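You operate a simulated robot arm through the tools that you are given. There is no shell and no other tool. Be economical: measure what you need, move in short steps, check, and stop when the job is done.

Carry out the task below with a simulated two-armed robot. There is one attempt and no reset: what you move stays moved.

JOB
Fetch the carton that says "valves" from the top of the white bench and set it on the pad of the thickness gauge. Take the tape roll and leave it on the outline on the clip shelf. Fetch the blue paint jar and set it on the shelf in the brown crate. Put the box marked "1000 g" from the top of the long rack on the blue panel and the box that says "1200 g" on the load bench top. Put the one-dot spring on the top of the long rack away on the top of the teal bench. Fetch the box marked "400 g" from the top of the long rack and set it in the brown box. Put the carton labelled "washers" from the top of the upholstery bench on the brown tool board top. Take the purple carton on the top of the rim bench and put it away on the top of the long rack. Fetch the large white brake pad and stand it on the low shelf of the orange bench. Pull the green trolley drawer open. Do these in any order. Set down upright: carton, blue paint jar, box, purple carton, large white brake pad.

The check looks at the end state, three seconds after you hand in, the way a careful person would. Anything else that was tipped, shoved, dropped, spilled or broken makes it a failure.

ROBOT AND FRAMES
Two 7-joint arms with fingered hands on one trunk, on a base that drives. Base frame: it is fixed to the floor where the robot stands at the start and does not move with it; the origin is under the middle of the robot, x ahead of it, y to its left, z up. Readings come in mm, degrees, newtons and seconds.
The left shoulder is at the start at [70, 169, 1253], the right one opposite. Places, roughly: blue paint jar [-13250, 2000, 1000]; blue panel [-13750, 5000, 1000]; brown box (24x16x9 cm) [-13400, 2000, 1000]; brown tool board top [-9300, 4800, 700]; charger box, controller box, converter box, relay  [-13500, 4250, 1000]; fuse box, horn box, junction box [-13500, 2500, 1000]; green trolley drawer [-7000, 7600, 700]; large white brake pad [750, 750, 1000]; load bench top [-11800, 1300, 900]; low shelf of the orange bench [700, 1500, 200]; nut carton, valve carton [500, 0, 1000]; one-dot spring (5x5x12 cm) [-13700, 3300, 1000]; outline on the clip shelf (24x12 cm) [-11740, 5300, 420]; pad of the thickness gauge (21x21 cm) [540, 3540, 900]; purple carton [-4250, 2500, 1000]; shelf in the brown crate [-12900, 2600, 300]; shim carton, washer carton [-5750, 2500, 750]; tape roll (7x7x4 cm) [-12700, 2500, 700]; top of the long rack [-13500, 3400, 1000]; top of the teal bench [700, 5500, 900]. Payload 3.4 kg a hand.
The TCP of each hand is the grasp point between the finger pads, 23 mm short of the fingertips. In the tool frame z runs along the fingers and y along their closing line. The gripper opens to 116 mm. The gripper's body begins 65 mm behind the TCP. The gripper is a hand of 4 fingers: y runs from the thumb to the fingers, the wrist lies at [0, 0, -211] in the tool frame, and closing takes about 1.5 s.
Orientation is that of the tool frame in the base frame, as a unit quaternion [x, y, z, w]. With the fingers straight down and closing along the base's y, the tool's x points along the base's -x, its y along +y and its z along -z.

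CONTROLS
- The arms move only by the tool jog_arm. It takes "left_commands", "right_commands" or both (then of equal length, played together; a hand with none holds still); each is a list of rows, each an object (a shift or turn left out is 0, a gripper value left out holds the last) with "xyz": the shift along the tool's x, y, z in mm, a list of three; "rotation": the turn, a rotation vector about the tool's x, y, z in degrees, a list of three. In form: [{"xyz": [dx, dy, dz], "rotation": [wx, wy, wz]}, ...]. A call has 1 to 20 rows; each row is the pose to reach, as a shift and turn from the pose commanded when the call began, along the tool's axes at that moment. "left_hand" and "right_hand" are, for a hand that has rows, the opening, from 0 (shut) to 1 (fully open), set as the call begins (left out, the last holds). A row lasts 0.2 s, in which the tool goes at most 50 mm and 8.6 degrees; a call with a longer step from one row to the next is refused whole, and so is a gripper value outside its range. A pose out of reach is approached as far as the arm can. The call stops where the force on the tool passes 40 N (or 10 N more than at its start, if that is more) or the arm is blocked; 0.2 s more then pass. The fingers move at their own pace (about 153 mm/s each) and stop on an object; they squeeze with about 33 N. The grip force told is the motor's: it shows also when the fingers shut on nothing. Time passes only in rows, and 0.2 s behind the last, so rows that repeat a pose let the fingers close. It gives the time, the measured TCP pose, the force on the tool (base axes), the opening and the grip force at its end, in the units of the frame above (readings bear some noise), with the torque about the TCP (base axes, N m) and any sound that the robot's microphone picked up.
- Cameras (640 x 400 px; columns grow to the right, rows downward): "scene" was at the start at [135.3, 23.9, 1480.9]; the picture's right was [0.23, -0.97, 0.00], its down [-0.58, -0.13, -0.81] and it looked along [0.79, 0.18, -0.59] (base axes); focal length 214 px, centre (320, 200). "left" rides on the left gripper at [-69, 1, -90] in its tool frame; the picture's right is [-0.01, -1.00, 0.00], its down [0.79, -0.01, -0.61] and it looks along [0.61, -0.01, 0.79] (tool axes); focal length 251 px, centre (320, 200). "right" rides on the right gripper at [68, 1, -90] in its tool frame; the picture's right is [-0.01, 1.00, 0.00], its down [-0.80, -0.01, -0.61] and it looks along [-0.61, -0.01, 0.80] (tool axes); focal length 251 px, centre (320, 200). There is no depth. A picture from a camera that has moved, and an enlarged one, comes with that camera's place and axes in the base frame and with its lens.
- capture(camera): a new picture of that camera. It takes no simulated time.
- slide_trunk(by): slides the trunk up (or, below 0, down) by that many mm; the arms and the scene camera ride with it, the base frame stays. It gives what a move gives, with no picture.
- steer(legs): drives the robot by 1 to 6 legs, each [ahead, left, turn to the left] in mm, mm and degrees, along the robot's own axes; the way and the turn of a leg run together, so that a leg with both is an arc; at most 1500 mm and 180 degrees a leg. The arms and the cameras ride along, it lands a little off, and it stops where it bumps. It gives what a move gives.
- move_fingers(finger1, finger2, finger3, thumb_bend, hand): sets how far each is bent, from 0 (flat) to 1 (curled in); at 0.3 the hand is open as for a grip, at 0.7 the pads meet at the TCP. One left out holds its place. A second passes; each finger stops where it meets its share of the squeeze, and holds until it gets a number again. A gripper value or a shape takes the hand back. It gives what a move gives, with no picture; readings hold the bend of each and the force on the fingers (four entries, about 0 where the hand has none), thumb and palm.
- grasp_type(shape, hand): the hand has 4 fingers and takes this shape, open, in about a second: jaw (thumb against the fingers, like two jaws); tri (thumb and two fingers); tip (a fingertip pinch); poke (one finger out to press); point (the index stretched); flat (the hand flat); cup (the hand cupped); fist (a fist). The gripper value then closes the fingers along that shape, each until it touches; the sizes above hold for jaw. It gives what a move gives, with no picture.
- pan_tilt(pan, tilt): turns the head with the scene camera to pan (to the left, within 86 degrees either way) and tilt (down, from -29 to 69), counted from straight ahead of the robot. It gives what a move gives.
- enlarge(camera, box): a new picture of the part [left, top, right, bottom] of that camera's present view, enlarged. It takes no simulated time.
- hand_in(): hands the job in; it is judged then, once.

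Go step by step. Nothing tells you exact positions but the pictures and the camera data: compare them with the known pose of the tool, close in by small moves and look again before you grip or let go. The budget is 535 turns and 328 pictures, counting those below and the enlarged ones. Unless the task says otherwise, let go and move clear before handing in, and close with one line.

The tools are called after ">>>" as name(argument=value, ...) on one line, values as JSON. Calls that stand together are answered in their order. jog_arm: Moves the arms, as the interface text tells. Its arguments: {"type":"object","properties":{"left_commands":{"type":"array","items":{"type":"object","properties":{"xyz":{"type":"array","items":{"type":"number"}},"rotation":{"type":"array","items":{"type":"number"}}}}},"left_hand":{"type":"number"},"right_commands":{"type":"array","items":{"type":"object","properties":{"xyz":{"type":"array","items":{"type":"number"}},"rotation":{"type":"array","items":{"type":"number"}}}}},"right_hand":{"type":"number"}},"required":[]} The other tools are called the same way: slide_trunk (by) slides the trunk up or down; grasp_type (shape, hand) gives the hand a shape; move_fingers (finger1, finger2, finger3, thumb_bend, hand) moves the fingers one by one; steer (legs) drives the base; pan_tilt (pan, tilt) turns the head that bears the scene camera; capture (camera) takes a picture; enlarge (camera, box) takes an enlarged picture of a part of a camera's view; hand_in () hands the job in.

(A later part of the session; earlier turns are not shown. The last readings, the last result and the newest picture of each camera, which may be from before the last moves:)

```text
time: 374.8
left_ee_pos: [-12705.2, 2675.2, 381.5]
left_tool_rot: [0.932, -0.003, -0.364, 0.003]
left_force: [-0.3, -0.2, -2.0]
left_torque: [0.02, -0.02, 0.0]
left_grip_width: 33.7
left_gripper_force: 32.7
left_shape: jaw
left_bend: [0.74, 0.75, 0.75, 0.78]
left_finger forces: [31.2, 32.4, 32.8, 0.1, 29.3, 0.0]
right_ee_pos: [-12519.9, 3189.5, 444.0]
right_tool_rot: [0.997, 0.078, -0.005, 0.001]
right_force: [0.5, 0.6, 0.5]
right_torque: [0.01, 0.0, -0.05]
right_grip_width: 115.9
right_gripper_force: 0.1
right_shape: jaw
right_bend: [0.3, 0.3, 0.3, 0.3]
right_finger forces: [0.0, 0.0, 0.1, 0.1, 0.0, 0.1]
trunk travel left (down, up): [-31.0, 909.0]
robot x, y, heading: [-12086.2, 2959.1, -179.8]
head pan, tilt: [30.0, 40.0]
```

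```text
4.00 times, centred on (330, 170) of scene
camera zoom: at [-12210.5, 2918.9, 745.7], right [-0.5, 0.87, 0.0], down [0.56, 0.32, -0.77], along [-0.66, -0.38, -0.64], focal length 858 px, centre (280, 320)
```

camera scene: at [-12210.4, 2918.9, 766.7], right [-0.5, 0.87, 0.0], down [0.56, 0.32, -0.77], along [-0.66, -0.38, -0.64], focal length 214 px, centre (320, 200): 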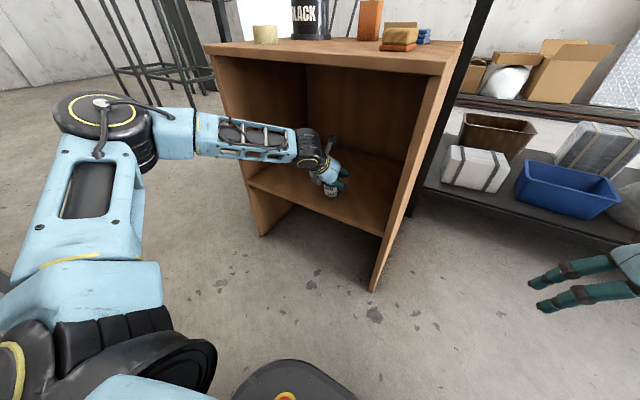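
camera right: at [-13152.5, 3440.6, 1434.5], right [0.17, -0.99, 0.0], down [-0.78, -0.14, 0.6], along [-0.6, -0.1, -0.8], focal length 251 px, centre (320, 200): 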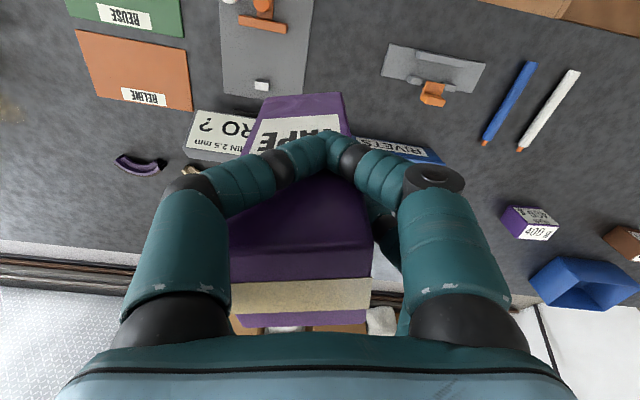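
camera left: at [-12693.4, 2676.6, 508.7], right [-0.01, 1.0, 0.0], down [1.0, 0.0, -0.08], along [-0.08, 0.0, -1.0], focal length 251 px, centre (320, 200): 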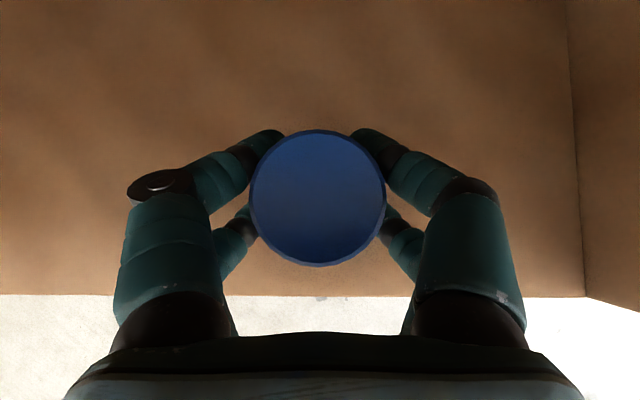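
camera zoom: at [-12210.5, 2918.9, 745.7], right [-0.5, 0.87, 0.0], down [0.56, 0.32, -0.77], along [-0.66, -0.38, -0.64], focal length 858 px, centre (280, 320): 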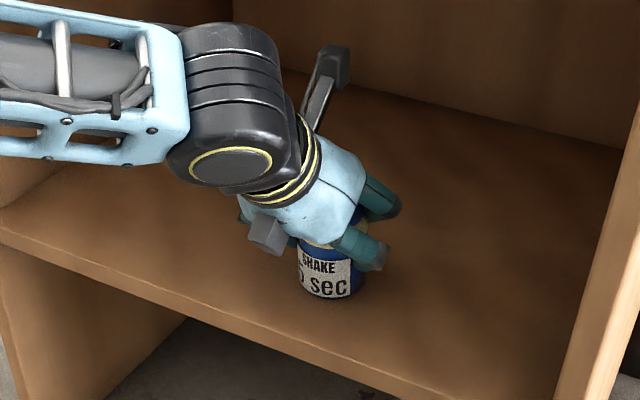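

>>> jog_arm(left_commands=[{"xyz": [0, 0, 0], "rotation": [0, 2.5, 0]}, {"xyz": [0, 0, 0], "rotation": [0, 2.5, 0]}])

>>> slide_trunk(by=-4)

>>> jog_arm(left_hand=0.9, left_commands=[{"xyz": [0, 0, 0]}, {"xyz": [0, 0, 0]}, {"xyz": [0, 0, 0]}, {"xyz": [0, 0, 0]}, {"xyz": [0, 0, 0]}, {"xyz": [0, 0, 0]}])

>>> capture(camera="left")

```text
time: 375.4
left_ee_pos: [-12705.9, 2675.8, 383.9]
left_tool_rot: [0.938, -0.003, -0.345, 0.003]
left_force: [1.1, 0.6, -2.6]
left_torque: [0.01, -0.01, 0.0]
left_grip_width: 33.7
left_gripper_force: 33.2
left_shape: jaw
left_bend: [0.74, 0.75, 0.75, 0.78]
left_finger forces: [31.0, 32.3, 32.7, 0.0, 29.2, 0.0]
right_ee_pos: [-12519.9, 3189.2, 444.7]
right_tool_rot: [0.997, 0.079, -0.005, 0.0]
right_force: [-0.1, -0.4, 0.0]
right_torque: [-0.01, 0.0, -0.03]
right_grip_width: 115.7
right_gripper_force: 0.2
right_shape: jaw
right_bend: [0.3, 0.3, 0.3, 0.3]
right_finger forces: [0.1, 0.0, 0.0, 0.2, 0.0, 0.0]
trunk travel left (down, up): [-31.0, 909.0]
robot x, y, heading: [-12086.0, 2958.1, -180.1]
head pan, tilt: [30.0, 40.0]
```

```text
time: 375.9
left_ee_pos: [-12705.7, 2675.5, 381.1]
left_tool_rot: [0.939, -0.003, -0.344, 0.003]
left_force: [-0.7, -1.0, 3.0]
left_torque: [0.01, -0.13, -0.04]
left_grip_width: 33.8
left_gripper_force: 32.5
left_shape: jaw
left_bend: [0.74, 0.75, 0.75, 0.78]
left_finger forces: [32.3, 33.1, 33.3, 0.0, 29.9, 0.0]
right_ee_pos: [-12520.1, 3190.2, 439.9]
right_tool_rot: [0.997, 0.079, -0.005, 0.0]
right_force: [0.5, -0.8, 0.0]
right_torque: [-0.05, 0.01, 0.01]
right_grip_width: 116.0
right_gripper_force: 0.1
right_shape: jaw
right_bend: [0.3, 0.3, 0.3, 0.3]
right_finger forces: [0.0, 0.0, 0.1, 0.1, 0.0, 0.0]
trunk travel left (down, up): [-27.0, 913.0]
robot x, y, heading: [-12086.1, 2958.0, -180.0]
head pan, tilt: [30.0, 40.0]
```

```text
time: 377.3
left_ee_pos: [-12705.2, 2675.9, 381.6]
left_tool_rot: [0.939, -0.003, -0.345, 0.003]
left_force: [-0.2, -0.6, 0.2]
left_torque: [-0.02, 0.0, 0.0]
left_grip_width: 104.1
left_gripper_force: 0.0
left_shape: jaw
left_bend: [0.47, 0.47, 0.47, 0.47]
left_finger forces: [0.0, 0.1, 0.1, 0.0, 0.0, 0.0]
right_ee_pos: [-12521.0, 3190.9, 441.1]
right_tool_rot: [0.997, 0.078, -0.005, 0.001]
right_force: [0.3, -0.3, 0.0]
right_torque: [0.01, -0.02, 0.01]
right_grip_width: 116.0
right_gripper_force: 0.1
right_shape: jaw
right_bend: [0.3, 0.3, 0.3, 0.3]
right_finger forces: [0.1, 0.0, 0.0, 0.1, 0.0, 0.0]
trunk travel left (down, up): [-27.0, 913.0]
robot x, y, heading: [-12084.6, 2958.9, -179.9]
head pan, tilt: [30.0, 40.0]
```

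```text
204 pictures are left
camera left: at [-12699.9, 2676.6, 492.7], right [0.0, 1.0, 0.0], down [1.0, 0.0, -0.05], along [-0.05, 0.0, -1.0], focal length 251 px, centre (320, 200)
```

left: 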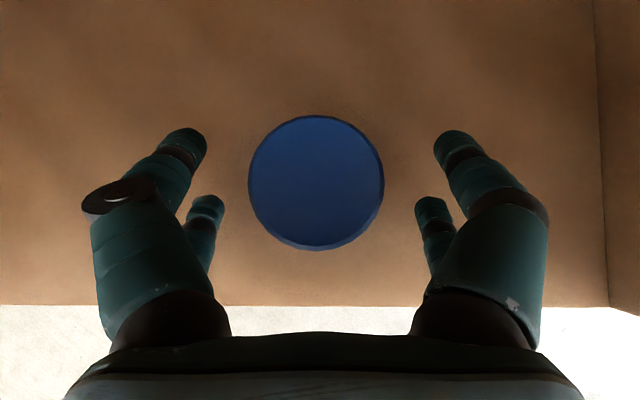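

Jar stands on the shelf. Backing straight out, then raising the trunk.

>>> steer(legs=[[-225, 0, 0]])

>>> capture(camera="scene")

```text
time: 379.0
left_ee_pos: [-12482.9, 2675.8, 379.9]
left_tool_rot: [0.939, -0.002, -0.345, 0.004]
left_force: [0.4, -0.2, 0.7]
left_torque: [0.02, -0.01, 0.02]
left_grip_width: 104.3
left_gripper_force: 0.1
left_shape: jaw
left_bend: [0.47, 0.47, 0.47, 0.47]
left_finger forces: [0.0, 0.0, 0.1, 0.1, 0.0, 0.0]
right_ee_pos: [-12298.0, 3188.9, 441.6]
right_tool_rot: [0.997, 0.079, -0.005, 0.0]
right_force: [-0.3, -0.1, -0.4]
right_torque: [-0.01, 0.01, -0.02]
right_grip_width: 115.9
right_gripper_force: 0.0
right_shape: jaw
right_bend: [0.3, 0.3, 0.3, 0.3]
right_finger forces: [0.0, 0.0, 0.0, 0.0, 0.0, 0.0]
trunk travel left (down, up): [-27.0, 913.0]
robot x, y, heading: [-11859.3, 2955.5, -179.7]
head pan, tilt: [30.0, 40.0]
```

```text
203 pictures are left
camera scene: at [-11987.2, 2919.0, 742.0], right [-0.5, 0.87, 0.0], down [0.56, 0.32, -0.77], along [-0.66, -0.38, -0.64], focal length 214 px, centre (320, 200)
```

scene: 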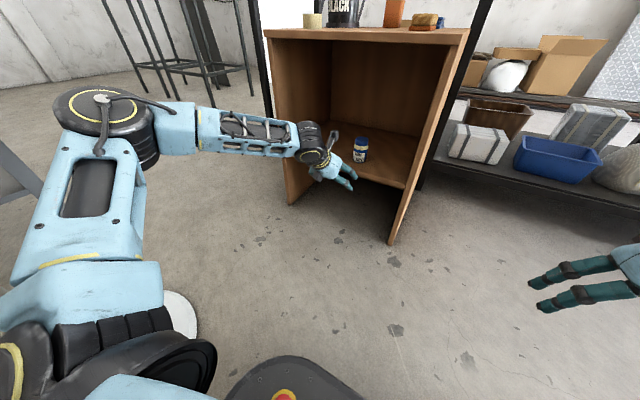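

Jar is upright inside the crate. Next: the tape roll on the crate top at about (-12738,2455). I'll raise the trunk and bring the left hand to tool-down.

>>> slide_trunk(by=400)

>>> slide_trunk(by=180)

>>> steer(legs=[[379, 0, 0], [0, 200, 0]])

>>> jog_arm(left_hand=1, left_commands=[{"xyz": [10, 0, -10], "rotation": [0, 8, 0]}, {"xyz": [25, 0, -22], "rotation": [0, 16, 0]}, {"xyz": [45, 0, -38], "rotation": [0, 24, 0]}, {"xyz": [65, 0, -54], "rotation": [0, 32, 0]}, {"xyz": [90, 0, -75], "rotation": [0, 40, 0]}, {"xyz": [90, 0, -75], "rotation": [0, 40, 0]}])

>>> capture(camera="left")

```text
time: 382.8
left_ee_pos: [-12482.1, 2674.9, 780.5]
left_tool_rot: [0.939, -0.001, -0.344, 0.005]
left_force: [0.2, -0.5, -0.4]
left_torque: [0.03, 0.02, 0.02]
left_grip_width: 104.2
left_gripper_force: 0.0
left_shape: jaw
left_bend: [0.47, 0.47, 0.47, 0.47]
left_finger forces: [0.1, 0.0, 0.1, 0.0, 0.1, 0.0]
right_ee_pos: [-12296.8, 3189.5, 840.8]
right_tool_rot: [0.997, 0.079, -0.005, 0.001]
right_force: [0.3, -0.1, 1.4]
right_torque: [0.0, 0.02, 0.06]
right_grip_width: 116.1
right_gripper_force: 0.0
right_shape: jaw
right_bend: [0.3, 0.3, 0.3, 0.3]
right_finger forces: [0.0, 0.1, 0.0, 0.0, 0.0, 0.1]
trunk travel left (down, up): [-427.0, 513.0]
robot x, y, heading: [-11864.9, 2958.1, -179.9]
head pan, tilt: [30.0, 40.0]
```

```text
time: 384.8
left_ee_pos: [-12481.3, 2675.9, 960.6]
left_tool_rot: [0.939, -0.002, -0.345, 0.004]
left_force: [0.0, 0.0, 0.0]
left_torque: [0.02, 0.03, 0.01]
left_grip_width: 104.1
left_gripper_force: 0.0
left_shape: jaw
left_bend: [0.47, 0.47, 0.47, 0.47]
left_finger forces: [0.1, 0.0, 0.1, 0.0, 0.0, 0.0]
right_ee_pos: [-12297.7, 3189.8, 1020.4]
right_tool_rot: [0.997, 0.08, -0.005, 0.001]
right_force: [-0.4, 0.5, 0.0]
right_torque: [0.0, 0.04, 0.04]
right_grip_width: 115.8
right_gripper_force: 0.2
right_shape: jaw
right_bend: [0.3, 0.3, 0.3, 0.3]
right_finger forces: [0.0, 0.0, 0.0, 0.0, 0.1, 0.1]
trunk travel left (down, up): [-607.0, 333.0]
robot x, y, heading: [-11861.4, 2956.6, -179.6]
head pan, tilt: [30.0, 40.0]
```

```text
time: 388.4
left_ee_pos: [-12866.2, 2477.3, 960.3]
left_tool_rot: [0.939, -0.003, -0.345, 0.004]
left_force: [0.5, -0.7, 0.8]
left_torque: [0.01, 0.01, -0.01]
left_grip_width: 104.3
left_gripper_force: 0.0
left_shape: jaw
left_bend: [0.47, 0.47, 0.47, 0.47]
left_finger forces: [0.1, 0.0, 0.0, 0.1, 0.1, 0.0]
right_ee_pos: [-12681.7, 2990.4, 1021.0]
right_tool_rot: [0.997, 0.078, -0.005, -0.001]
right_force: [0.2, 0.5, 0.5]
right_torque: [0.02, 0.02, -0.03]
right_grip_width: 116.1
right_gripper_force: 0.2
right_shape: jaw
right_bend: [0.3, 0.3, 0.3, 0.3]
right_finger forces: [0.0, 0.1, 0.0, 0.0, 0.0, 0.1]
trunk travel left (down, up): [-607.0, 333.0]
robot x, y, heading: [-12249.6, 2760.1, -179.9]
head pan, tilt: [30.0, 40.0]
```

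```text
time: 389.8
left_ee_pos: [-12750.1, 2476.5, 960.2]
left_tool_rot: [1.0, -0.002, -0.002, 0.005]
left_force: [-0.6, 0.1, -0.8]
left_torque: [-0.01, 0.0, -0.01]
left_grip_width: 115.6
left_gripper_force: 0.0
left_shape: jaw
left_bend: [0.3, 0.3, 0.3, 0.3]
left_finger forces: [0.0, 0.0, 0.0, 0.0, 0.1, 0.1]
right_ee_pos: [-12681.1, 2989.7, 1020.9]
right_tool_rot: [0.997, 0.079, -0.006, 0.0]
right_force: [-0.3, 0.2, 0.1]
right_torque: [-0.01, 0.0, 0.01]
right_grip_width: 115.9
right_gripper_force: 0.0
right_shape: jaw
right_bend: [0.3, 0.3, 0.3, 0.3]
right_finger forces: [0.0, 0.0, 0.0, 0.1, 0.0, 0.0]
trunk travel left (down, up): [-607.0, 333.0]
robot x, y, heading: [-12247.3, 2754.0, -180.0]
head pan, tilt: [30.0, 40.0]
```

```text
202 pictures are left
camera left: at [-12818.6, 2477.9, 1050.0], right [-0.01, 1.0, -0.01], down [0.8, 0.01, 0.6], along [0.6, 0.0, -0.8], focal length 251 px, centre (320, 200)
```

left: 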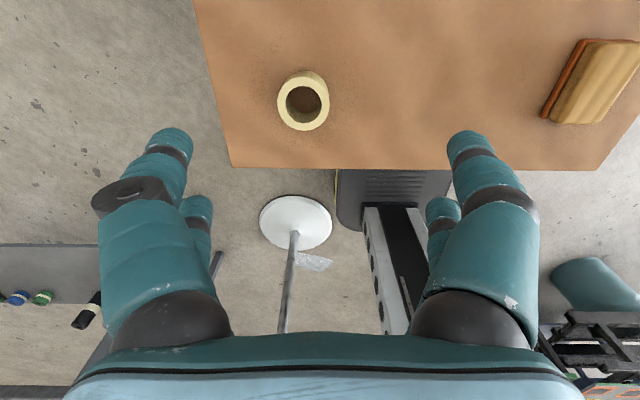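

>>> jog_arm(left_commands=[{"xyz": [6, 9, 40]}, {"xyz": [13, 18, 80]}, {"xyz": [13, 18, 120]}, {"xyz": [13, 18, 150]}, {"xyz": [13, 18, 150]}])

>>> capture(camera="left")

```text
time: 391.0
left_ee_pos: [-12737.4, 2458.3, 808.4]
left_tool_rot: [1.0, -0.001, -0.003, 0.005]
left_force: [-0.6, 0.1, -0.1]
left_torque: [-0.01, 0.02, 0.0]
left_grip_width: 115.7
left_gripper_force: 0.0
left_shape: jaw
left_bend: [0.3, 0.3, 0.3, 0.3]
left_finger forces: [0.0, 0.0, 0.0, 0.1, 0.0, 0.1]
right_ee_pos: [-12680.0, 2990.0, 1020.8]
right_tool_rot: [0.997, 0.079, -0.005, 0.001]
right_force: [-0.6, -0.4, 0.2]
right_torque: [-0.01, 0.01, -0.01]
right_grip_width: 115.7
right_gripper_force: 0.1
right_shape: jaw
right_bend: [0.3, 0.3, 0.3, 0.3]
right_finger forces: [0.0, 0.0, 0.0, 0.0, 0.0, 0.1]
trunk travel left (down, up): [-607.0, 333.0]
robot x, y, heading: [-12245.1, 2757.3, -179.8]
head pan, tilt: [30.0, 40.0]
```

```text
201 pictures are left
camera left: at [-12806.2, 2459.3, 899.4], right [-0.01, 1.0, -0.01], down [0.8, 0.01, 0.6], along [0.6, 0.0, -0.8], focal length 251 px, centre (320, 200)
```

left: 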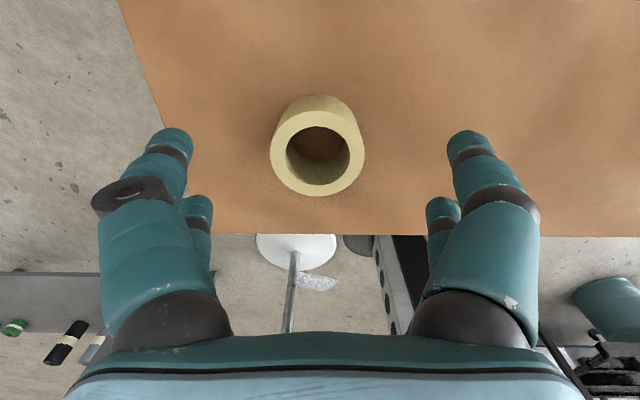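

>>> jog_arm(left_commands=[{"xyz": [0, 0, 30]}, {"xyz": [0, 0, 55]}, {"xyz": [0, 0, 62]}, {"xyz": [0, 0, 62]}])

>>> capture(camera="left")

```text
time: 392.0
left_ee_pos: [-12738.3, 2456.6, 747.4]
left_tool_rot: [1.0, -0.001, -0.002, 0.004]
left_force: [-0.1, 0.2, -0.4]
left_torque: [-0.02, -0.01, -0.02]
left_grip_width: 115.8
left_gripper_force: 0.0
left_shape: jaw
left_bend: [0.3, 0.3, 0.3, 0.3]
left_finger forces: [0.0, 0.1, 0.1, 0.0, 0.1, 0.0]
right_ee_pos: [-12681.2, 2989.2, 1020.5]
right_tool_rot: [0.997, 0.079, -0.005, -0.001]
right_force: [-0.2, 0.3, -0.1]
right_torque: [0.02, 0.01, 0.01]
right_grip_width: 115.8
right_gripper_force: 0.1
right_shape: jaw
right_bend: [0.3, 0.3, 0.3, 0.3]
right_finger forces: [0.1, 0.0, 0.1, 0.0, 0.0, 0.1]
trunk travel left (down, up): [-607.0, 333.0]
robot x, y, heading: [-12245.3, 2756.9, -180.2]
head pan, tilt: [30.0, 40.0]
```

```text
200 pictures are left
camera left: at [-12806.3, 2457.9, 837.4], right [-0.01, 1.0, -0.01], down [0.8, 0.01, 0.6], along [0.6, 0.0, -0.8], focal length 251 px, centre (320, 200)
```

left: 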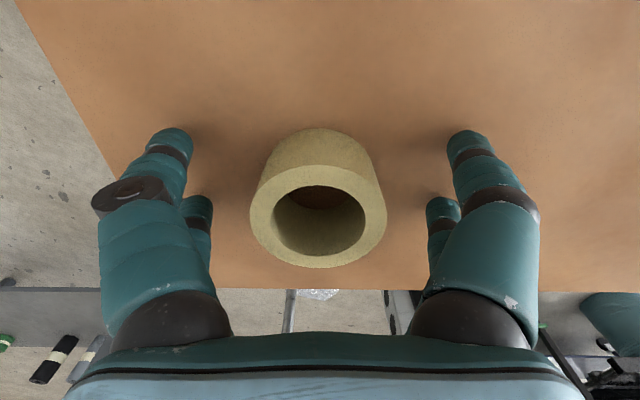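

>>> jog_arm(left_commands=[{"xyz": [8, 0, 0]}, {"xyz": [8, 0, 6]}, {"xyz": [8, 0, 12]}, {"xyz": [8, 0, 12]}])

>>> jog_arm(left_commands=[{"xyz": [0, 0, 3]}, {"xyz": [0, 0, 6]}, {"xyz": [0, 0, 6]}])

```text
time: 393.0
left_ee_pos: [-12731.0, 2456.4, 740.7]
left_tool_rot: [1.0, -0.002, -0.009, 0.004]
left_force: [5.3, -4.7, 25.8]
left_torque: [0.79, -0.26, -0.2]
left_grip_width: 115.7
left_gripper_force: 0.1
left_shape: jaw
left_bend: [0.3, 0.3, 0.31, 0.3]
left_finger forces: [2.0, 4.3, 12.3, 0.1, 6.7, 0.1]
right_ee_pos: [-12678.7, 2990.8, 1022.5]
right_tool_rot: [0.997, 0.079, -0.007, 0.001]
right_force: [0.0, -0.6, 0.0]
right_torque: [-0.01, -0.01, 0.04]
right_grip_width: 115.8
right_gripper_force: 0.1
right_shape: jaw
right_bend: [0.3, 0.3, 0.3, 0.3]
right_finger forces: [0.0, 0.1, 0.1, 0.1, 0.1, 0.1]
trunk travel left (down, up): [-607.0, 333.0]
robot x, y, heading: [-12245.3, 2754.4, -179.8]
head pan, tilt: [30.0, 40.0]
stopped in row 4 (left hand): the force on the tool passed its limit (the readings are from after the stop); the commanded pose is now the measured one
```

```text
time: 393.4
left_ee_pos: [-12730.4, 2457.0, 740.7]
left_tool_rot: [1.0, -0.001, -0.01, 0.005]
left_force: [10.9, -3.2, 28.1]
left_torque: [0.79, -0.42, -0.41]
left_grip_width: 115.7
left_gripper_force: 0.0
left_shape: jaw
left_bend: [0.3, 0.3, 0.31, 0.29]
left_finger forces: [2.5, 5.5, 13.2, 0.0, 6.8, 0.0]
right_ee_pos: [-12677.5, 2990.7, 1023.3]
right_tool_rot: [0.997, 0.079, -0.007, 0.001]
right_force: [0.7, -0.2, 0.2]
right_torque: [0.01, 0.02, -0.01]
right_grip_width: 115.6
right_gripper_force: 0.1
right_shape: jaw
right_bend: [0.3, 0.3, 0.3, 0.3]
right_finger forces: [0.0, 0.0, 0.0, 0.0, 0.1, 0.0]
trunk travel left (down, up): [-607.0, 333.0]
robot x, y, heading: [-12247.1, 2760.8, -179.8]
head pan, tilt: [30.0, 40.0]
stopped in row 1 (left hand): the force on the tool passed its limit (the readings are from after the stop); the commanded pose is now the measured one
```

Fingertips touch the crate top at TCP 741 (top z≈717). Raising 7 mm, centring, and closing on the roll.

>>> jog_arm(left_commands=[{"xyz": [0, 0, -4]}, {"xyz": [-5, 0, -8]}, {"xyz": [-5, 0, -8]}])

>>> jog_arm(left_hand=0, left_commands=[{"xyz": [0, 0, 0]}, {"xyz": [0, 0, 0]}, {"xyz": [0, 0, 0]}, {"xyz": [0, 0, 0]}, {"xyz": [0, 0, 0]}, {"xyz": [0, 0, 0]}, {"xyz": [0, 0, 0]}, {"xyz": [0, 0, 0]}])

>>> capture(camera="left")

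```text
time: 394.2
left_ee_pos: [-12738.4, 2456.5, 745.9]
left_tool_rot: [1.0, -0.001, -0.009, 0.003]
left_force: [-0.8, 0.0, 0.1]
left_torque: [0.02, -0.03, -0.02]
left_grip_width: 115.8
left_gripper_force: 0.1
left_shape: jaw
left_bend: [0.3, 0.3, 0.3, 0.3]
left_finger forces: [0.0, 0.0, 0.0, 0.0, 0.0, 0.0]
right_ee_pos: [-12682.1, 2990.9, 1020.3]
right_tool_rot: [0.997, 0.08, -0.005, 0.001]
right_force: [0.2, 0.0, 0.1]
right_torque: [0.0, 0.02, 0.0]
right_grip_width: 115.7
right_gripper_force: 0.0
right_shape: jaw
right_bend: [0.3, 0.3, 0.3, 0.3]
right_finger forces: [0.1, 0.1, 0.0, 0.0, 0.1, 0.0]
trunk travel left (down, up): [-607.0, 333.0]
robot x, y, heading: [-12245.1, 2760.2, -180.1]
head pan, tilt: [30.0, 40.0]
```

```text
time: 396.0
left_ee_pos: [-12739.2, 2456.9, 744.7]
left_tool_rot: [1.0, 0.0, -0.008, 0.004]
left_force: [0.4, -0.2, -0.7]
left_torque: [0.01, 0.02, 0.02]
left_grip_width: 22.8
left_gripper_force: 32.9
left_shape: jaw
left_bend: [0.75, 0.74, 0.73, 0.81]
left_finger forces: [0.0, 32.8, 34.6, 0.1, 0.0, 0.0]
right_ee_pos: [-12682.0, 2989.6, 1021.1]
right_tool_rot: [0.997, 0.079, -0.005, 0.001]
right_force: [0.0, -0.4, -0.8]
right_torque: [0.02, 0.0, 0.0]
right_grip_width: 116.1
right_gripper_force: 0.0
right_shape: jaw
right_bend: [0.3, 0.3, 0.3, 0.3]
right_finger forces: [0.1, 0.0, 0.0, 0.1, 0.0, 0.0]
trunk travel left (down, up): [-607.0, 333.0]
robot x, y, heading: [-12250.1, 2759.0, -179.7]
head pan, tilt: [30.0, 40.0]
```

```text
199 pictures are left
camera left: at [-12806.1, 2456.6, 835.8], right [-0.01, 1.0, -0.01], down [0.8, 0.01, 0.59], along [0.59, 0.0, -0.8], focal length 251 px, centre (320, 200)
```

left: 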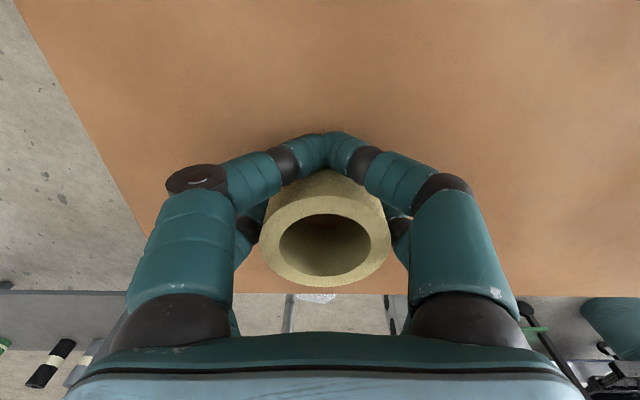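

>>> jog_arm(left_hand=1, left_commands=[{"xyz": [0, 0, 0]}, {"xyz": [0, 0, 0]}, {"xyz": [0, 0, 0]}, {"xyz": [0, 0, 0]}, {"xyz": [0, 0, 0]}, {"xyz": [15, -2, 0]}, {"xyz": [15, -2, 0]}])

>>> jog_arm(left_hand=0, left_commands=[{"xyz": [0, 0, 0]}, {"xyz": [0, 0, 0]}, {"xyz": [0, 0, 0]}, {"xyz": [0, 0, 0]}, {"xyz": [0, 0, 0]}, {"xyz": [0, 0, 0]}, {"xyz": [0, 0, 0]}, {"xyz": [0, 0, 0]}])

>>> capture(camera="left")

```text
time: 397.6
left_ee_pos: [-12723.0, 2458.4, 744.4]
left_tool_rot: [1.0, 0.0, -0.008, 0.005]
left_force: [0.2, 0.9, 0.6]
left_torque: [0.02, -0.04, -0.03]
left_grip_width: 115.4
left_gripper_force: 0.1
left_shape: jaw
left_bend: [0.3, 0.3, 0.3, 0.3]
left_finger forces: [0.0, 0.0, 0.0, 0.0, 0.0, 0.0]
right_ee_pos: [-12681.3, 2989.0, 1020.6]
right_tool_rot: [0.997, 0.08, -0.006, 0.001]
right_force: [-0.2, 1.1, -0.7]
right_torque: [0.0, 0.0, 0.03]
right_grip_width: 115.7
right_gripper_force: 0.2
right_shape: jaw
right_bend: [0.3, 0.3, 0.3, 0.3]
right_finger forces: [0.0, 0.1, 0.1, 0.0, 0.1, 0.0]
trunk travel left (down, up): [-607.0, 333.0]
robot x, y, heading: [-12245.7, 2757.0, -180.0]
head pan, tilt: [30.0, 40.0]
```

```text
time: 399.4
left_ee_pos: [-12723.6, 2458.0, 745.0]
left_tool_rot: [1.0, -0.001, -0.008, 0.005]
left_force: [-1.2, -0.3, -0.1]
left_torque: [0.03, -0.01, 0.04]
left_grip_width: 39.4
left_gripper_force: 33.0
left_shape: jaw
left_bend: [0.75, 0.73, 0.73, 0.8]
left_finger forces: [27.2, 33.7, 35.2, 0.0, 26.9, 0.0]
right_ee_pos: [-12680.6, 2989.5, 1019.1]
right_tool_rot: [0.997, 0.079, -0.006, 0.001]
right_force: [0.7, 0.0, -1.1]
right_torque: [0.01, 0.0, 0.0]
right_grip_width: 116.0
right_gripper_force: 0.1
right_shape: jaw
right_bend: [0.3, 0.3, 0.3, 0.3]
right_finger forces: [0.0, 0.1, 0.0, 0.0, 0.0, 0.1]
trunk travel left (down, up): [-607.0, 333.0]
robot x, y, heading: [-12249.8, 2758.8, -179.7]
head pan, tilt: [30.0, 40.0]
```

```text
198 pictures are left
camera left: at [-12791.4, 2458.6, 835.7], right [-0.01, 1.0, -0.01], down [0.8, 0.01, 0.59], along [0.59, 0.0, -0.8], focal length 251 px, centre (320, 200)
```

left: 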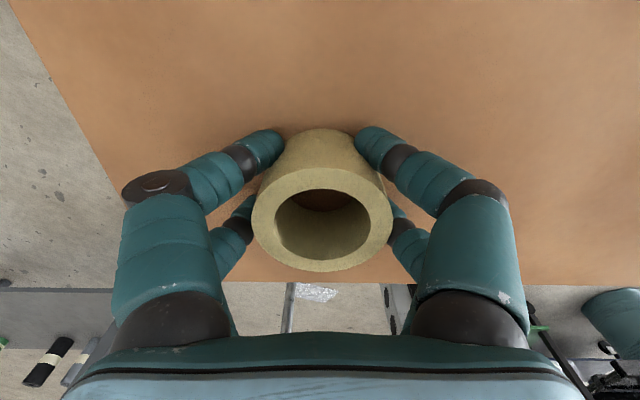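

All four fingers hold the tape roll. Lifting and going north to view the right part of the rack.

>>> slide_trunk(by=300)

>>> steer(legs=[[50, -600, 0], [0, -800, 0]])

>>> pan_tilt(pan=-10, tilt=32)

>>> capture(camera="scene")

```text
time: 402.4
left_ee_pos: [-12724.6, 2458.6, 1045.7]
left_tool_rot: [1.0, 0.0, -0.008, 0.004]
left_force: [-1.2, 0.0, 0.1]
left_torque: [-0.01, 0.01, -0.02]
left_grip_width: 39.5
left_gripper_force: 32.3
left_shape: jaw
left_bend: [0.75, 0.73, 0.73, 0.8]
left_finger forces: [27.4, 33.7, 35.1, 0.0, 27.0, 0.1]
right_ee_pos: [-12681.0, 2990.1, 1320.0]
right_tool_rot: [0.997, 0.079, -0.006, 0.0]
right_force: [0.2, -0.3, -0.2]
right_torque: [0.0, -0.03, 0.01]
right_grip_width: 116.0
right_gripper_force: 0.1
right_shape: jaw
right_bend: [0.3, 0.3, 0.3, 0.3]
right_finger forces: [0.0, 0.0, 0.0, 0.1, 0.0, 0.0]
trunk travel left (down, up): [-907.0, 33.0]
robot x, y, heading: [-12245.5, 2758.3, -179.7]
head pan, tilt: [30.0, 40.0]
```

```text
time: 409.7
left_ee_pos: [-12775.3, 3863.3, 1045.2]
left_tool_rot: [1.0, -0.001, -0.008, 0.003]
left_force: [0.2, -1.3, -0.9]
left_torque: [-0.01, 0.02, 0.0]
left_grip_width: 39.3
left_gripper_force: 33.2
left_shape: jaw
left_bend: [0.75, 0.73, 0.73, 0.8]
left_finger forces: [27.0, 33.6, 35.1, 0.0, 26.5, 0.0]
right_ee_pos: [-12731.5, 4394.7, 1322.5]
right_tool_rot: [0.997, 0.079, -0.005, 0.0]
right_force: [-0.6, 1.0, -0.2]
right_torque: [0.01, -0.02, 0.03]
right_grip_width: 115.9
right_gripper_force: 0.1
right_shape: jaw
right_bend: [0.3, 0.3, 0.3, 0.3]
right_finger forces: [0.1, 0.1, 0.0, 0.0, 0.0, 0.0]
trunk travel left (down, up): [-907.0, 33.0]
robot x, y, heading: [-12296.6, 4165.1, 180.1]
head pan, tilt: [30.0, 40.0]
```

```text
time: 410.8
left_ee_pos: [-12774.4, 3865.5, 1044.6]
left_tool_rot: [1.0, -0.002, -0.008, 0.005]
left_force: [-0.8, 0.5, -0.6]
left_torque: [-0.01, 0.02, -0.02]
left_grip_width: 39.1
left_gripper_force: 33.0
left_shape: jaw
left_bend: [0.75, 0.73, 0.73, 0.8]
left_finger forces: [27.0, 33.8, 35.2, 0.0, 26.5, 0.1]
right_ee_pos: [-12730.8, 4395.8, 1319.7]
right_tool_rot: [0.997, 0.078, -0.006, -0.001]
right_force: [0.4, 0.4, 0.1]
right_torque: [-0.01, 0.02, 0.01]
right_grip_width: 115.8
right_gripper_force: 0.0
right_shape: jaw
right_bend: [0.3, 0.3, 0.3, 0.3]
right_finger forces: [0.0, 0.0, 0.0, 0.0, 0.0, 0.0]
trunk travel left (down, up): [-907.0, 33.0]
robot x, y, heading: [-12301.8, 4162.0, 179.9]
head pan, tilt: [-10.0, 32.0]
```

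```text
197 pictures are left
camera scene: at [-12436.2, 4182.4, 1634.2], right [0.17, 0.98, 0.0], down [0.52, -0.09, -0.85], along [-0.83, 0.15, -0.53], focal length 214 px, centre (320, 200)
```

scene: 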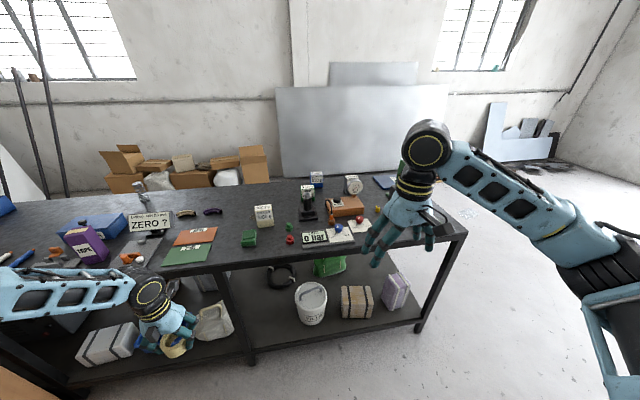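

>>> enlarge(camera="scene", box=[230, 150, 470, 270])

```text
2.67 times, centred on (350, 210) of scene
camera zoom: at [-12436.2, 4182.4, 1634.2], right [0.17, 0.98, 0.0], down [0.52, -0.09, -0.85], along [-0.83, 0.15, -0.53], focal length 572 px, centre (240, 173)
```

zoom: 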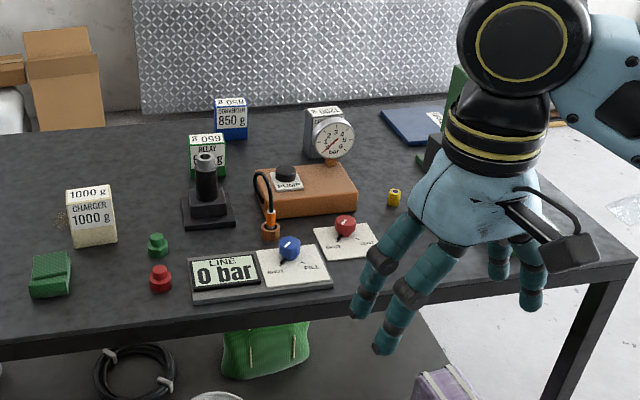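

>>> enlarge(camera="scene", box=[310, 160, 410, 230])

```text
5.71 times, centred on (360, 195) of scene
camera zoom: at [-12436.2, 4182.4, 1634.2], right [0.17, 0.98, 0.0], down [0.52, -0.09, -0.85], along [-0.83, 0.15, -0.53], focal length 1226 px, centre (91, 229)
```

zoom: 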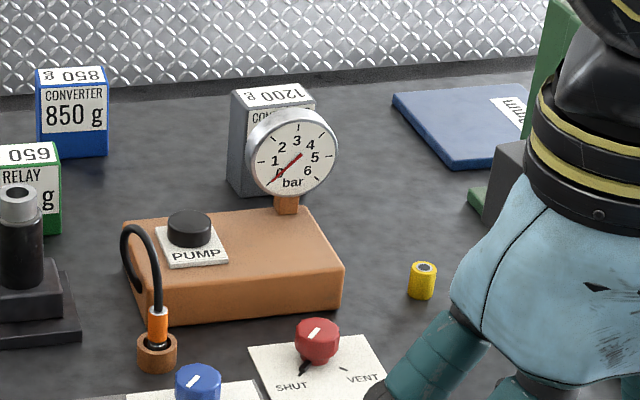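

The 1200 g controller box sits behind the dial gauge and the blue panel is at the far north end; I'll reach those from the north end. First the 1000 g charger box with the right hand from here; the left hand with the tape goes up.

>>> jog_arm(left_commands=[{"xyz": [0, 0, -45]}, {"xyz": [0, 0, -90]}, {"xyz": [0, 0, -135]}, {"xyz": [0, 0, -180]}, {"xyz": [0, 0, -215]}])

>>> steer(legs=[[0, 380, 0], [460, 0, 0]])

>>> capture(camera="right")

```text
time: 412.0
left_ee_pos: [-12769.2, 3866.3, 1259.6]
left_tool_rot: [1.0, -0.001, -0.008, 0.004]
left_force: [-0.4, -0.9, -1.4]
left_torque: [0.03, -0.01, 0.0]
left_grip_width: 36.9
left_gripper_force: 33.1
left_shape: jaw
left_bend: [0.75, 0.73, 0.73, 0.81]
left_finger forces: [31.7, 33.3, 35.7, 0.0, 28.1, 0.0]
right_ee_pos: [-12730.2, 4396.0, 1321.0]
right_tool_rot: [0.997, 0.078, -0.007, 0.0]
right_force: [0.1, -0.1, 0.1]
right_torque: [0.03, -0.02, -0.04]
right_grip_width: 115.8
right_gripper_force: 0.1
right_shape: jaw
right_bend: [0.3, 0.3, 0.3, 0.3]
right_finger forces: [0.1, 0.1, 0.0, 0.0, 0.0, 0.1]
trunk travel left (down, up): [-907.0, 33.0]
robot x, y, heading: [-12296.9, 4160.3, 179.8]
head pan, tilt: [-10.0, 32.0]
```

```text
time: 416.8
left_ee_pos: [-13230.8, 3485.1, 1260.4]
left_tool_rot: [1.0, -0.001, -0.009, 0.004]
left_force: [0.1, -0.5, -0.3]
left_torque: [0.02, -0.02, 0.01]
left_grip_width: 36.8
left_gripper_force: 33.0
left_shape: jaw
left_bend: [0.75, 0.73, 0.73, 0.81]
left_finger forces: [31.7, 33.2, 35.8, 0.0, 28.0, 0.1]
right_ee_pos: [-13191.7, 4013.6, 1321.0]
right_tool_rot: [0.997, 0.079, -0.006, 0.0]
right_force: [0.1, 0.0, 0.7]
right_torque: [-0.01, 0.04, 0.0]
right_grip_width: 115.8
right_gripper_force: 0.0
right_shape: jaw
right_bend: [0.3, 0.3, 0.3, 0.3]
right_finger forces: [0.0, 0.0, 0.0, 0.0, 0.1, 0.0]
trunk travel left (down, up): [-907.0, 33.0]
robot x, y, heading: [-12759.4, 3783.8, -179.7]
head pan, tilt: [-10.0, 32.0]
```

```text
194 pictures are left
camera right: at [-13122.7, 4023.5, 1409.7], right [0.15, -0.99, 0.0], down [-0.78, -0.12, 0.62], along [-0.61, -0.09, -0.79], focal length 251 px, centre (320, 200)
```

right: 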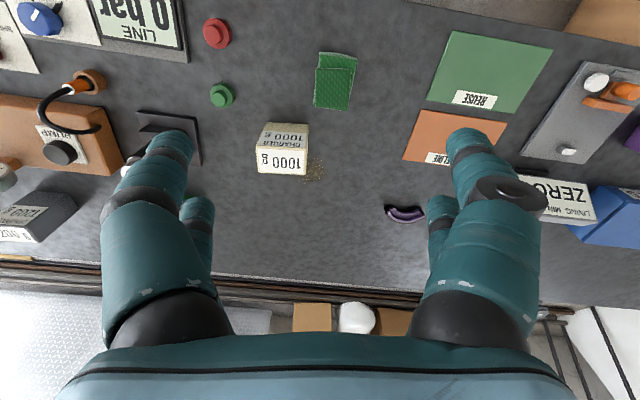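

>>> steer(legs=[[65, 0, 0]])

>>> jog_arm(right_commands=[{"xyz": [-20, -17, 40], "rotation": [0, 0, 2]}, {"xyz": [-40, -34, 80], "rotation": [0, 0, 4]}, {"xyz": [-62, -51, 120], "rotation": [0, 0, 6]}, {"xyz": [-62, -51, 160], "rotation": [0, 0, 6]}, {"xyz": [-62, -51, 160], "rotation": [0, 0, 6]}])

>>> capture(camera="right")

```text
time: 417.7
left_ee_pos: [-13287.4, 3485.9, 1264.1]
left_tool_rot: [1.0, 0.0, -0.011, 0.004]
left_force: [1.0, 0.8, -0.3]
left_torque: [-0.01, 0.05, 0.0]
left_grip_width: 36.9
left_gripper_force: 32.9
left_shape: jaw
left_bend: [0.75, 0.73, 0.73, 0.81]
left_finger forces: [31.7, 33.2, 35.8, 0.0, 27.9, 0.1]
right_ee_pos: [-13247.3, 4014.0, 1325.0]
right_tool_rot: [0.997, 0.079, -0.009, 0.0]
right_force: [0.5, -0.2, 0.6]
right_torque: [-0.01, 0.07, 0.02]
right_grip_width: 115.7
right_gripper_force: 0.0
right_shape: jaw
right_bend: [0.3, 0.3, 0.3, 0.3]
right_finger forces: [0.0, 0.1, 0.0, 0.0, 0.0, 0.0]
trunk travel left (down, up): [-907.0, 33.0]
robot x, y, heading: [-12826.9, 3782.1, -179.8]
head pan, tilt: [-10.0, 32.0]
```

```text
time: 418.9
left_ee_pos: [-13296.3, 3485.0, 1259.8]
left_tool_rot: [1.0, 0.0, -0.008, 0.004]
left_force: [-0.1, 0.5, -0.5]
left_torque: [-0.01, 0.04, 0.0]
left_grip_width: 37.0
left_gripper_force: 32.6
left_shape: jaw
left_bend: [0.75, 0.73, 0.73, 0.81]
left_finger forces: [31.6, 33.2, 35.6, 0.1, 27.9, 0.1]
right_ee_pos: [-13327.9, 4055.2, 1162.4]
right_tool_rot: [1.0, 0.027, -0.007, 0.001]
right_force: [0.4, 0.6, 0.2]
right_torque: [0.0, 0.01, 0.02]
right_grip_width: 115.9
right_gripper_force: 0.0
right_shape: jaw
right_bend: [0.3, 0.3, 0.3, 0.3]
right_finger forces: [0.0, 0.1, 0.0, 0.1, 0.0, 0.0]
trunk travel left (down, up): [-907.0, 33.0]
robot x, y, heading: [-12825.1, 3780.0, -179.7]
head pan, tilt: [-10.0, 32.0]
```

```text
193 pictures are left
camera right: at [-13258.1, 4057.5, 1250.9], right [0.05, -1.0, 0.0], down [-0.79, -0.04, 0.62], along [-0.62, -0.03, -0.79], focal length 251 px, centre (320, 200)
```

right: 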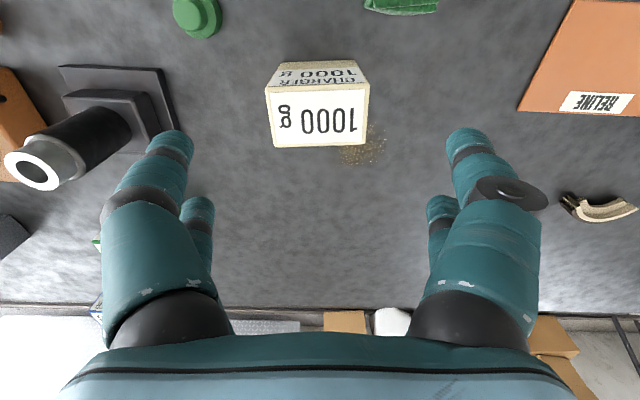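

>>> jog_arm(right_commands=[{"xyz": [0, 0, 45], "rotation": [0, 0, 1.5]}, {"xyz": [0, 0, 90], "rotation": [0, 0, 1.5]}, {"xyz": [0, 0, 125], "rotation": [0, 0, 1.5]}, {"xyz": [0, 0, 150], "rotation": [0, 0, 1.5]}, {"xyz": [0, 0, 150], "rotation": [0, 0, 1.5]}])

>>> capture(camera="right")

```text
time: 420.1
left_ee_pos: [-13295.8, 3484.3, 1260.8]
left_tool_rot: [1.0, -0.001, -0.009, 0.004]
left_force: [-0.8, -0.5, -0.5]
left_torque: [0.0, 0.01, -0.05]
left_grip_width: 36.8
left_gripper_force: 33.4
left_shape: jaw
left_bend: [0.75, 0.73, 0.73, 0.81]
left_finger forces: [31.8, 33.3, 35.7, 0.1, 28.1, 0.1]
right_ee_pos: [-13330.2, 4054.6, 1014.2]
right_tool_rot: [1.0, 0.014, -0.007, 0.0]
right_force: [-4.1, 4.4, 24.0]
right_torque: [0.74, -0.39, 0.18]
right_grip_width: 115.5
right_gripper_force: 0.1
right_shape: jaw
right_bend: [0.3, 0.3, 0.3, 0.3]
right_finger forces: [0.0, 0.9, 3.6, 0.0, 14.4, 0.0]
trunk travel left (down, up): [-907.0, 33.0]
robot x, y, heading: [-12825.2, 3781.6, -179.8]
head pan, tilt: [-10.0, 32.0]
```

```text
192 pictures are left
camera right: at [-13260.3, 4055.1, 1102.4], right [0.02, -1.0, 0.0], down [-0.78, -0.01, 0.62], along [-0.62, -0.01, -0.79], focal length 251 px, centre (320, 200)
```

right: 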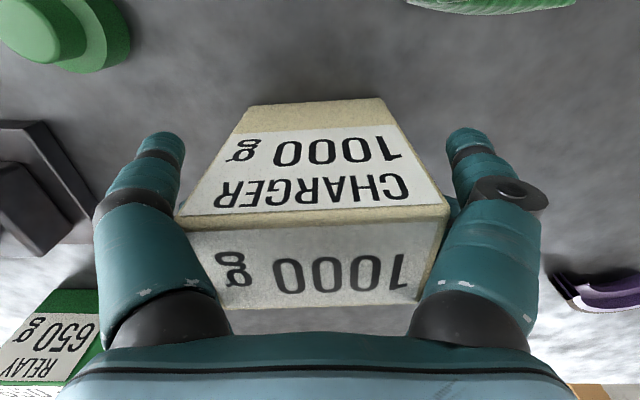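

The box top meets the finger bases. Raising 14 mm and closing there.

>>> jog_arm(right_commands=[{"xyz": [0, -2, -8]}, {"xyz": [0, -2, -14]}, {"xyz": [0, -2, -14]}])

>>> jog_arm(right_hand=0, right_commands=[{"xyz": [0, 0, 0]}, {"xyz": [0, 0, 0]}, {"xyz": [0, 0, 0]}, {"xyz": [0, 0, 0]}, {"xyz": [0, 0, 0]}, {"xyz": [0, 0, 0]}, {"xyz": [0, 0, 0]}, {"xyz": [0, 0, 0]}])

>>> capture(camera="right")

```text
time: 420.9
left_ee_pos: [-13297.5, 3482.8, 1258.9]
left_tool_rot: [1.0, 0.0, -0.007, 0.003]
left_force: [0.1, 0.0, -0.2]
left_torque: [-0.01, 0.02, 0.0]
left_grip_width: 36.6
left_gripper_force: 32.5
left_shape: jaw
left_bend: [0.75, 0.73, 0.73, 0.81]
left_finger forces: [31.8, 33.2, 35.7, 0.0, 28.1, 0.0]
right_ee_pos: [-13330.1, 4053.6, 1025.7]
right_tool_rot: [1.0, 0.014, -0.006, -0.001]
right_force: [0.5, -0.5, 0.1]
right_torque: [0.0, 0.0, -0.04]
right_grip_width: 116.1
right_gripper_force: 0.1
right_shape: jaw
right_bend: [0.3, 0.3, 0.3, 0.3]
right_finger forces: [0.0, 0.1, 0.0, 0.1, 0.0, 0.0]
trunk travel left (down, up): [-907.0, 33.0]
robot x, y, heading: [-12822.6, 3779.2, -180.0]
head pan, tilt: [-10.0, 32.0]
```

```text
time: 422.7
left_ee_pos: [-13297.4, 3483.6, 1259.6]
left_tool_rot: [1.0, -0.001, -0.008, 0.004]
left_force: [-0.3, -0.2, -1.2]
left_torque: [0.01, 0.01, 0.01]
left_grip_width: 36.9
left_gripper_force: 32.6
left_shape: jaw
left_bend: [0.75, 0.73, 0.73, 0.81]
left_finger forces: [31.8, 33.1, 35.6, 0.0, 28.0, 0.1]
right_ee_pos: [-13330.6, 4055.7, 1026.0]
right_tool_rot: [1.0, 0.014, -0.005, 0.0]
right_force: [1.2, -0.3, 0.1]
right_torque: [0.0, -0.02, 0.11]
right_grip_width: 73.6
right_gripper_force: 32.7
right_shape: jaw
right_bend: [0.71, 0.7, 0.71, 0.7]
right_finger forces: [30.5, 30.7, 30.0, 0.0, 30.4, 0.1]
trunk travel left (down, up): [-907.0, 33.0]
robot x, y, heading: [-12826.1, 3779.9, -179.8]
head pan, tilt: [-10.0, 32.0]
```

```text
191 pictures are left
camera right: at [-13261.6, 4056.9, 1113.6], right [0.02, -1.0, 0.0], down [-0.79, -0.01, 0.61], along [-0.61, -0.01, -0.79], focal length 251 px, centre (320, 200)
```

right: 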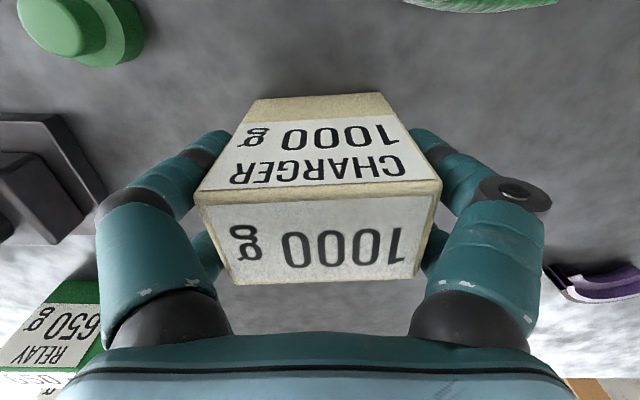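

Firm four-finger grip on the 1000 g box. Lifting and going to the north end of the rack.

>>> jog_arm(right_commands=[{"xyz": [0, 0, -40]}, {"xyz": [0, 0, -85]}, {"xyz": [0, 0, -130]}, {"xyz": [0, 0, -175]}, {"xyz": [0, 0, -210]}])

>>> steer(legs=[[-480, 0, 0], [0, -1000, 0]])

>>> pan_tilt(pan=-25, tilt=30)

>>> capture(camera="scene")

```text
time: 423.9
left_ee_pos: [-13298.1, 3484.9, 1259.5]
left_tool_rot: [1.0, -0.001, -0.007, 0.005]
left_force: [0.1, -0.1, -0.6]
left_torque: [-0.02, -0.01, -0.01]
left_grip_width: 36.7
left_gripper_force: 33.2
left_shape: jaw
left_bend: [0.75, 0.73, 0.73, 0.81]
left_finger forces: [31.8, 33.2, 35.8, 0.0, 28.0, 0.0]
right_ee_pos: [-13330.6, 4056.6, 1235.2]
right_tool_rot: [1.0, 0.014, -0.005, 0.0]
right_force: [0.2, 0.0, -9.4]
right_torque: [0.02, 0.03, -0.01]
right_grip_width: 73.9
right_gripper_force: 33.3
right_shape: jaw
right_bend: [0.71, 0.7, 0.71, 0.7]
right_finger forces: [30.6, 30.8, 30.4, 0.0, 30.8, 0.0]
trunk travel left (down, up): [-907.0, 33.0]
robot x, y, heading: [-12821.5, 3781.7, -179.8]
head pan, tilt: [-10.0, 32.0]
```

```text
time: 431.6
left_ee_pos: [-12816.6, 4484.7, 1259.8]
left_tool_rot: [1.0, -0.001, -0.006, 0.004]
left_force: [0.4, -0.2, -0.6]
left_torque: [-0.01, 0.01, -0.01]
left_grip_width: 36.8
left_gripper_force: 33.2
left_shape: jaw
left_bend: [0.75, 0.73, 0.73, 0.81]
left_finger forces: [31.7, 33.2, 35.8, 0.0, 27.8, 0.0]
right_ee_pos: [-12846.9, 5056.5, 1233.6]
right_tool_rot: [1.0, 0.013, -0.004, -0.001]
right_force: [-0.2, -0.4, -9.8]
right_torque: [-0.01, -0.02, 0.01]
right_grip_width: 73.7
right_gripper_force: 32.9
right_shape: jaw
right_bend: [0.71, 0.7, 0.71, 0.7]
right_finger forces: [30.6, 30.7, 30.5, 0.0, 30.7, 0.0]
trunk travel left (down, up): [-907.0, 33.0]
robot x, y, heading: [-12339.6, 4782.5, -180.2]
head pan, tilt: [-10.0, 32.0]
```

```text
time: 432.4
left_ee_pos: [-12816.5, 4485.9, 1259.3]
left_tool_rot: [1.0, -0.001, -0.007, 0.003]
left_force: [0.2, -0.1, -0.4]
left_torque: [-0.01, -0.02, -0.02]
left_grip_width: 36.7
left_gripper_force: 32.5
left_shape: jaw
left_bend: [0.75, 0.73, 0.73, 0.81]
left_finger forces: [31.7, 33.2, 35.8, 0.0, 27.9, 0.1]
right_ee_pos: [-12847.5, 5056.7, 1233.7]
right_tool_rot: [1.0, 0.013, -0.004, 0.001]
right_force: [0.2, -0.2, -9.4]
right_torque: [0.0, 0.0, 0.01]
right_grip_width: 74.1
right_gripper_force: 32.8
right_shape: jaw
right_bend: [0.71, 0.7, 0.71, 0.7]
right_finger forces: [30.6, 30.7, 30.4, 0.0, 30.8, 0.1]
trunk travel left (down, up): [-907.0, 33.0]
robot x, y, heading: [-12343.9, 4782.8, -180.0]
head pan, tilt: [-25.0, 30.0]
```

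```text
190 pictures are left
camera scene: at [-12476.1, 4825.2, 1637.2], right [0.42, 0.91, 0.0], down [0.45, -0.21, -0.87], along [-0.78, 0.36, -0.5], focal length 214 px, centre (320, 200)
```

scene: 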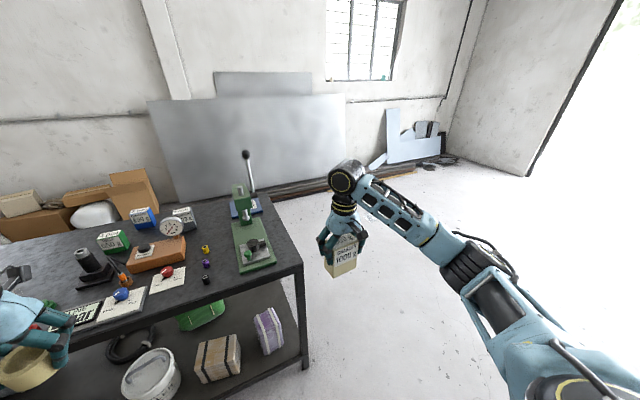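

>>> enlarge(camera="scene", box=[120, 140, 320, 300])

```text
2.50 times, centred on (220, 220) of scene
camera zoom: at [-12476.1, 4825.2, 1637.2], right [0.42, 0.91, 0.0], down [0.45, -0.21, -0.87], along [-0.78, 0.36, -0.5], focal length 536 px, centre (570, 150)
```

zoom: 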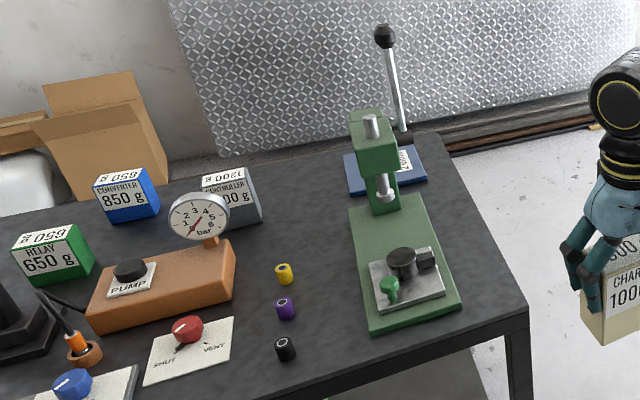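

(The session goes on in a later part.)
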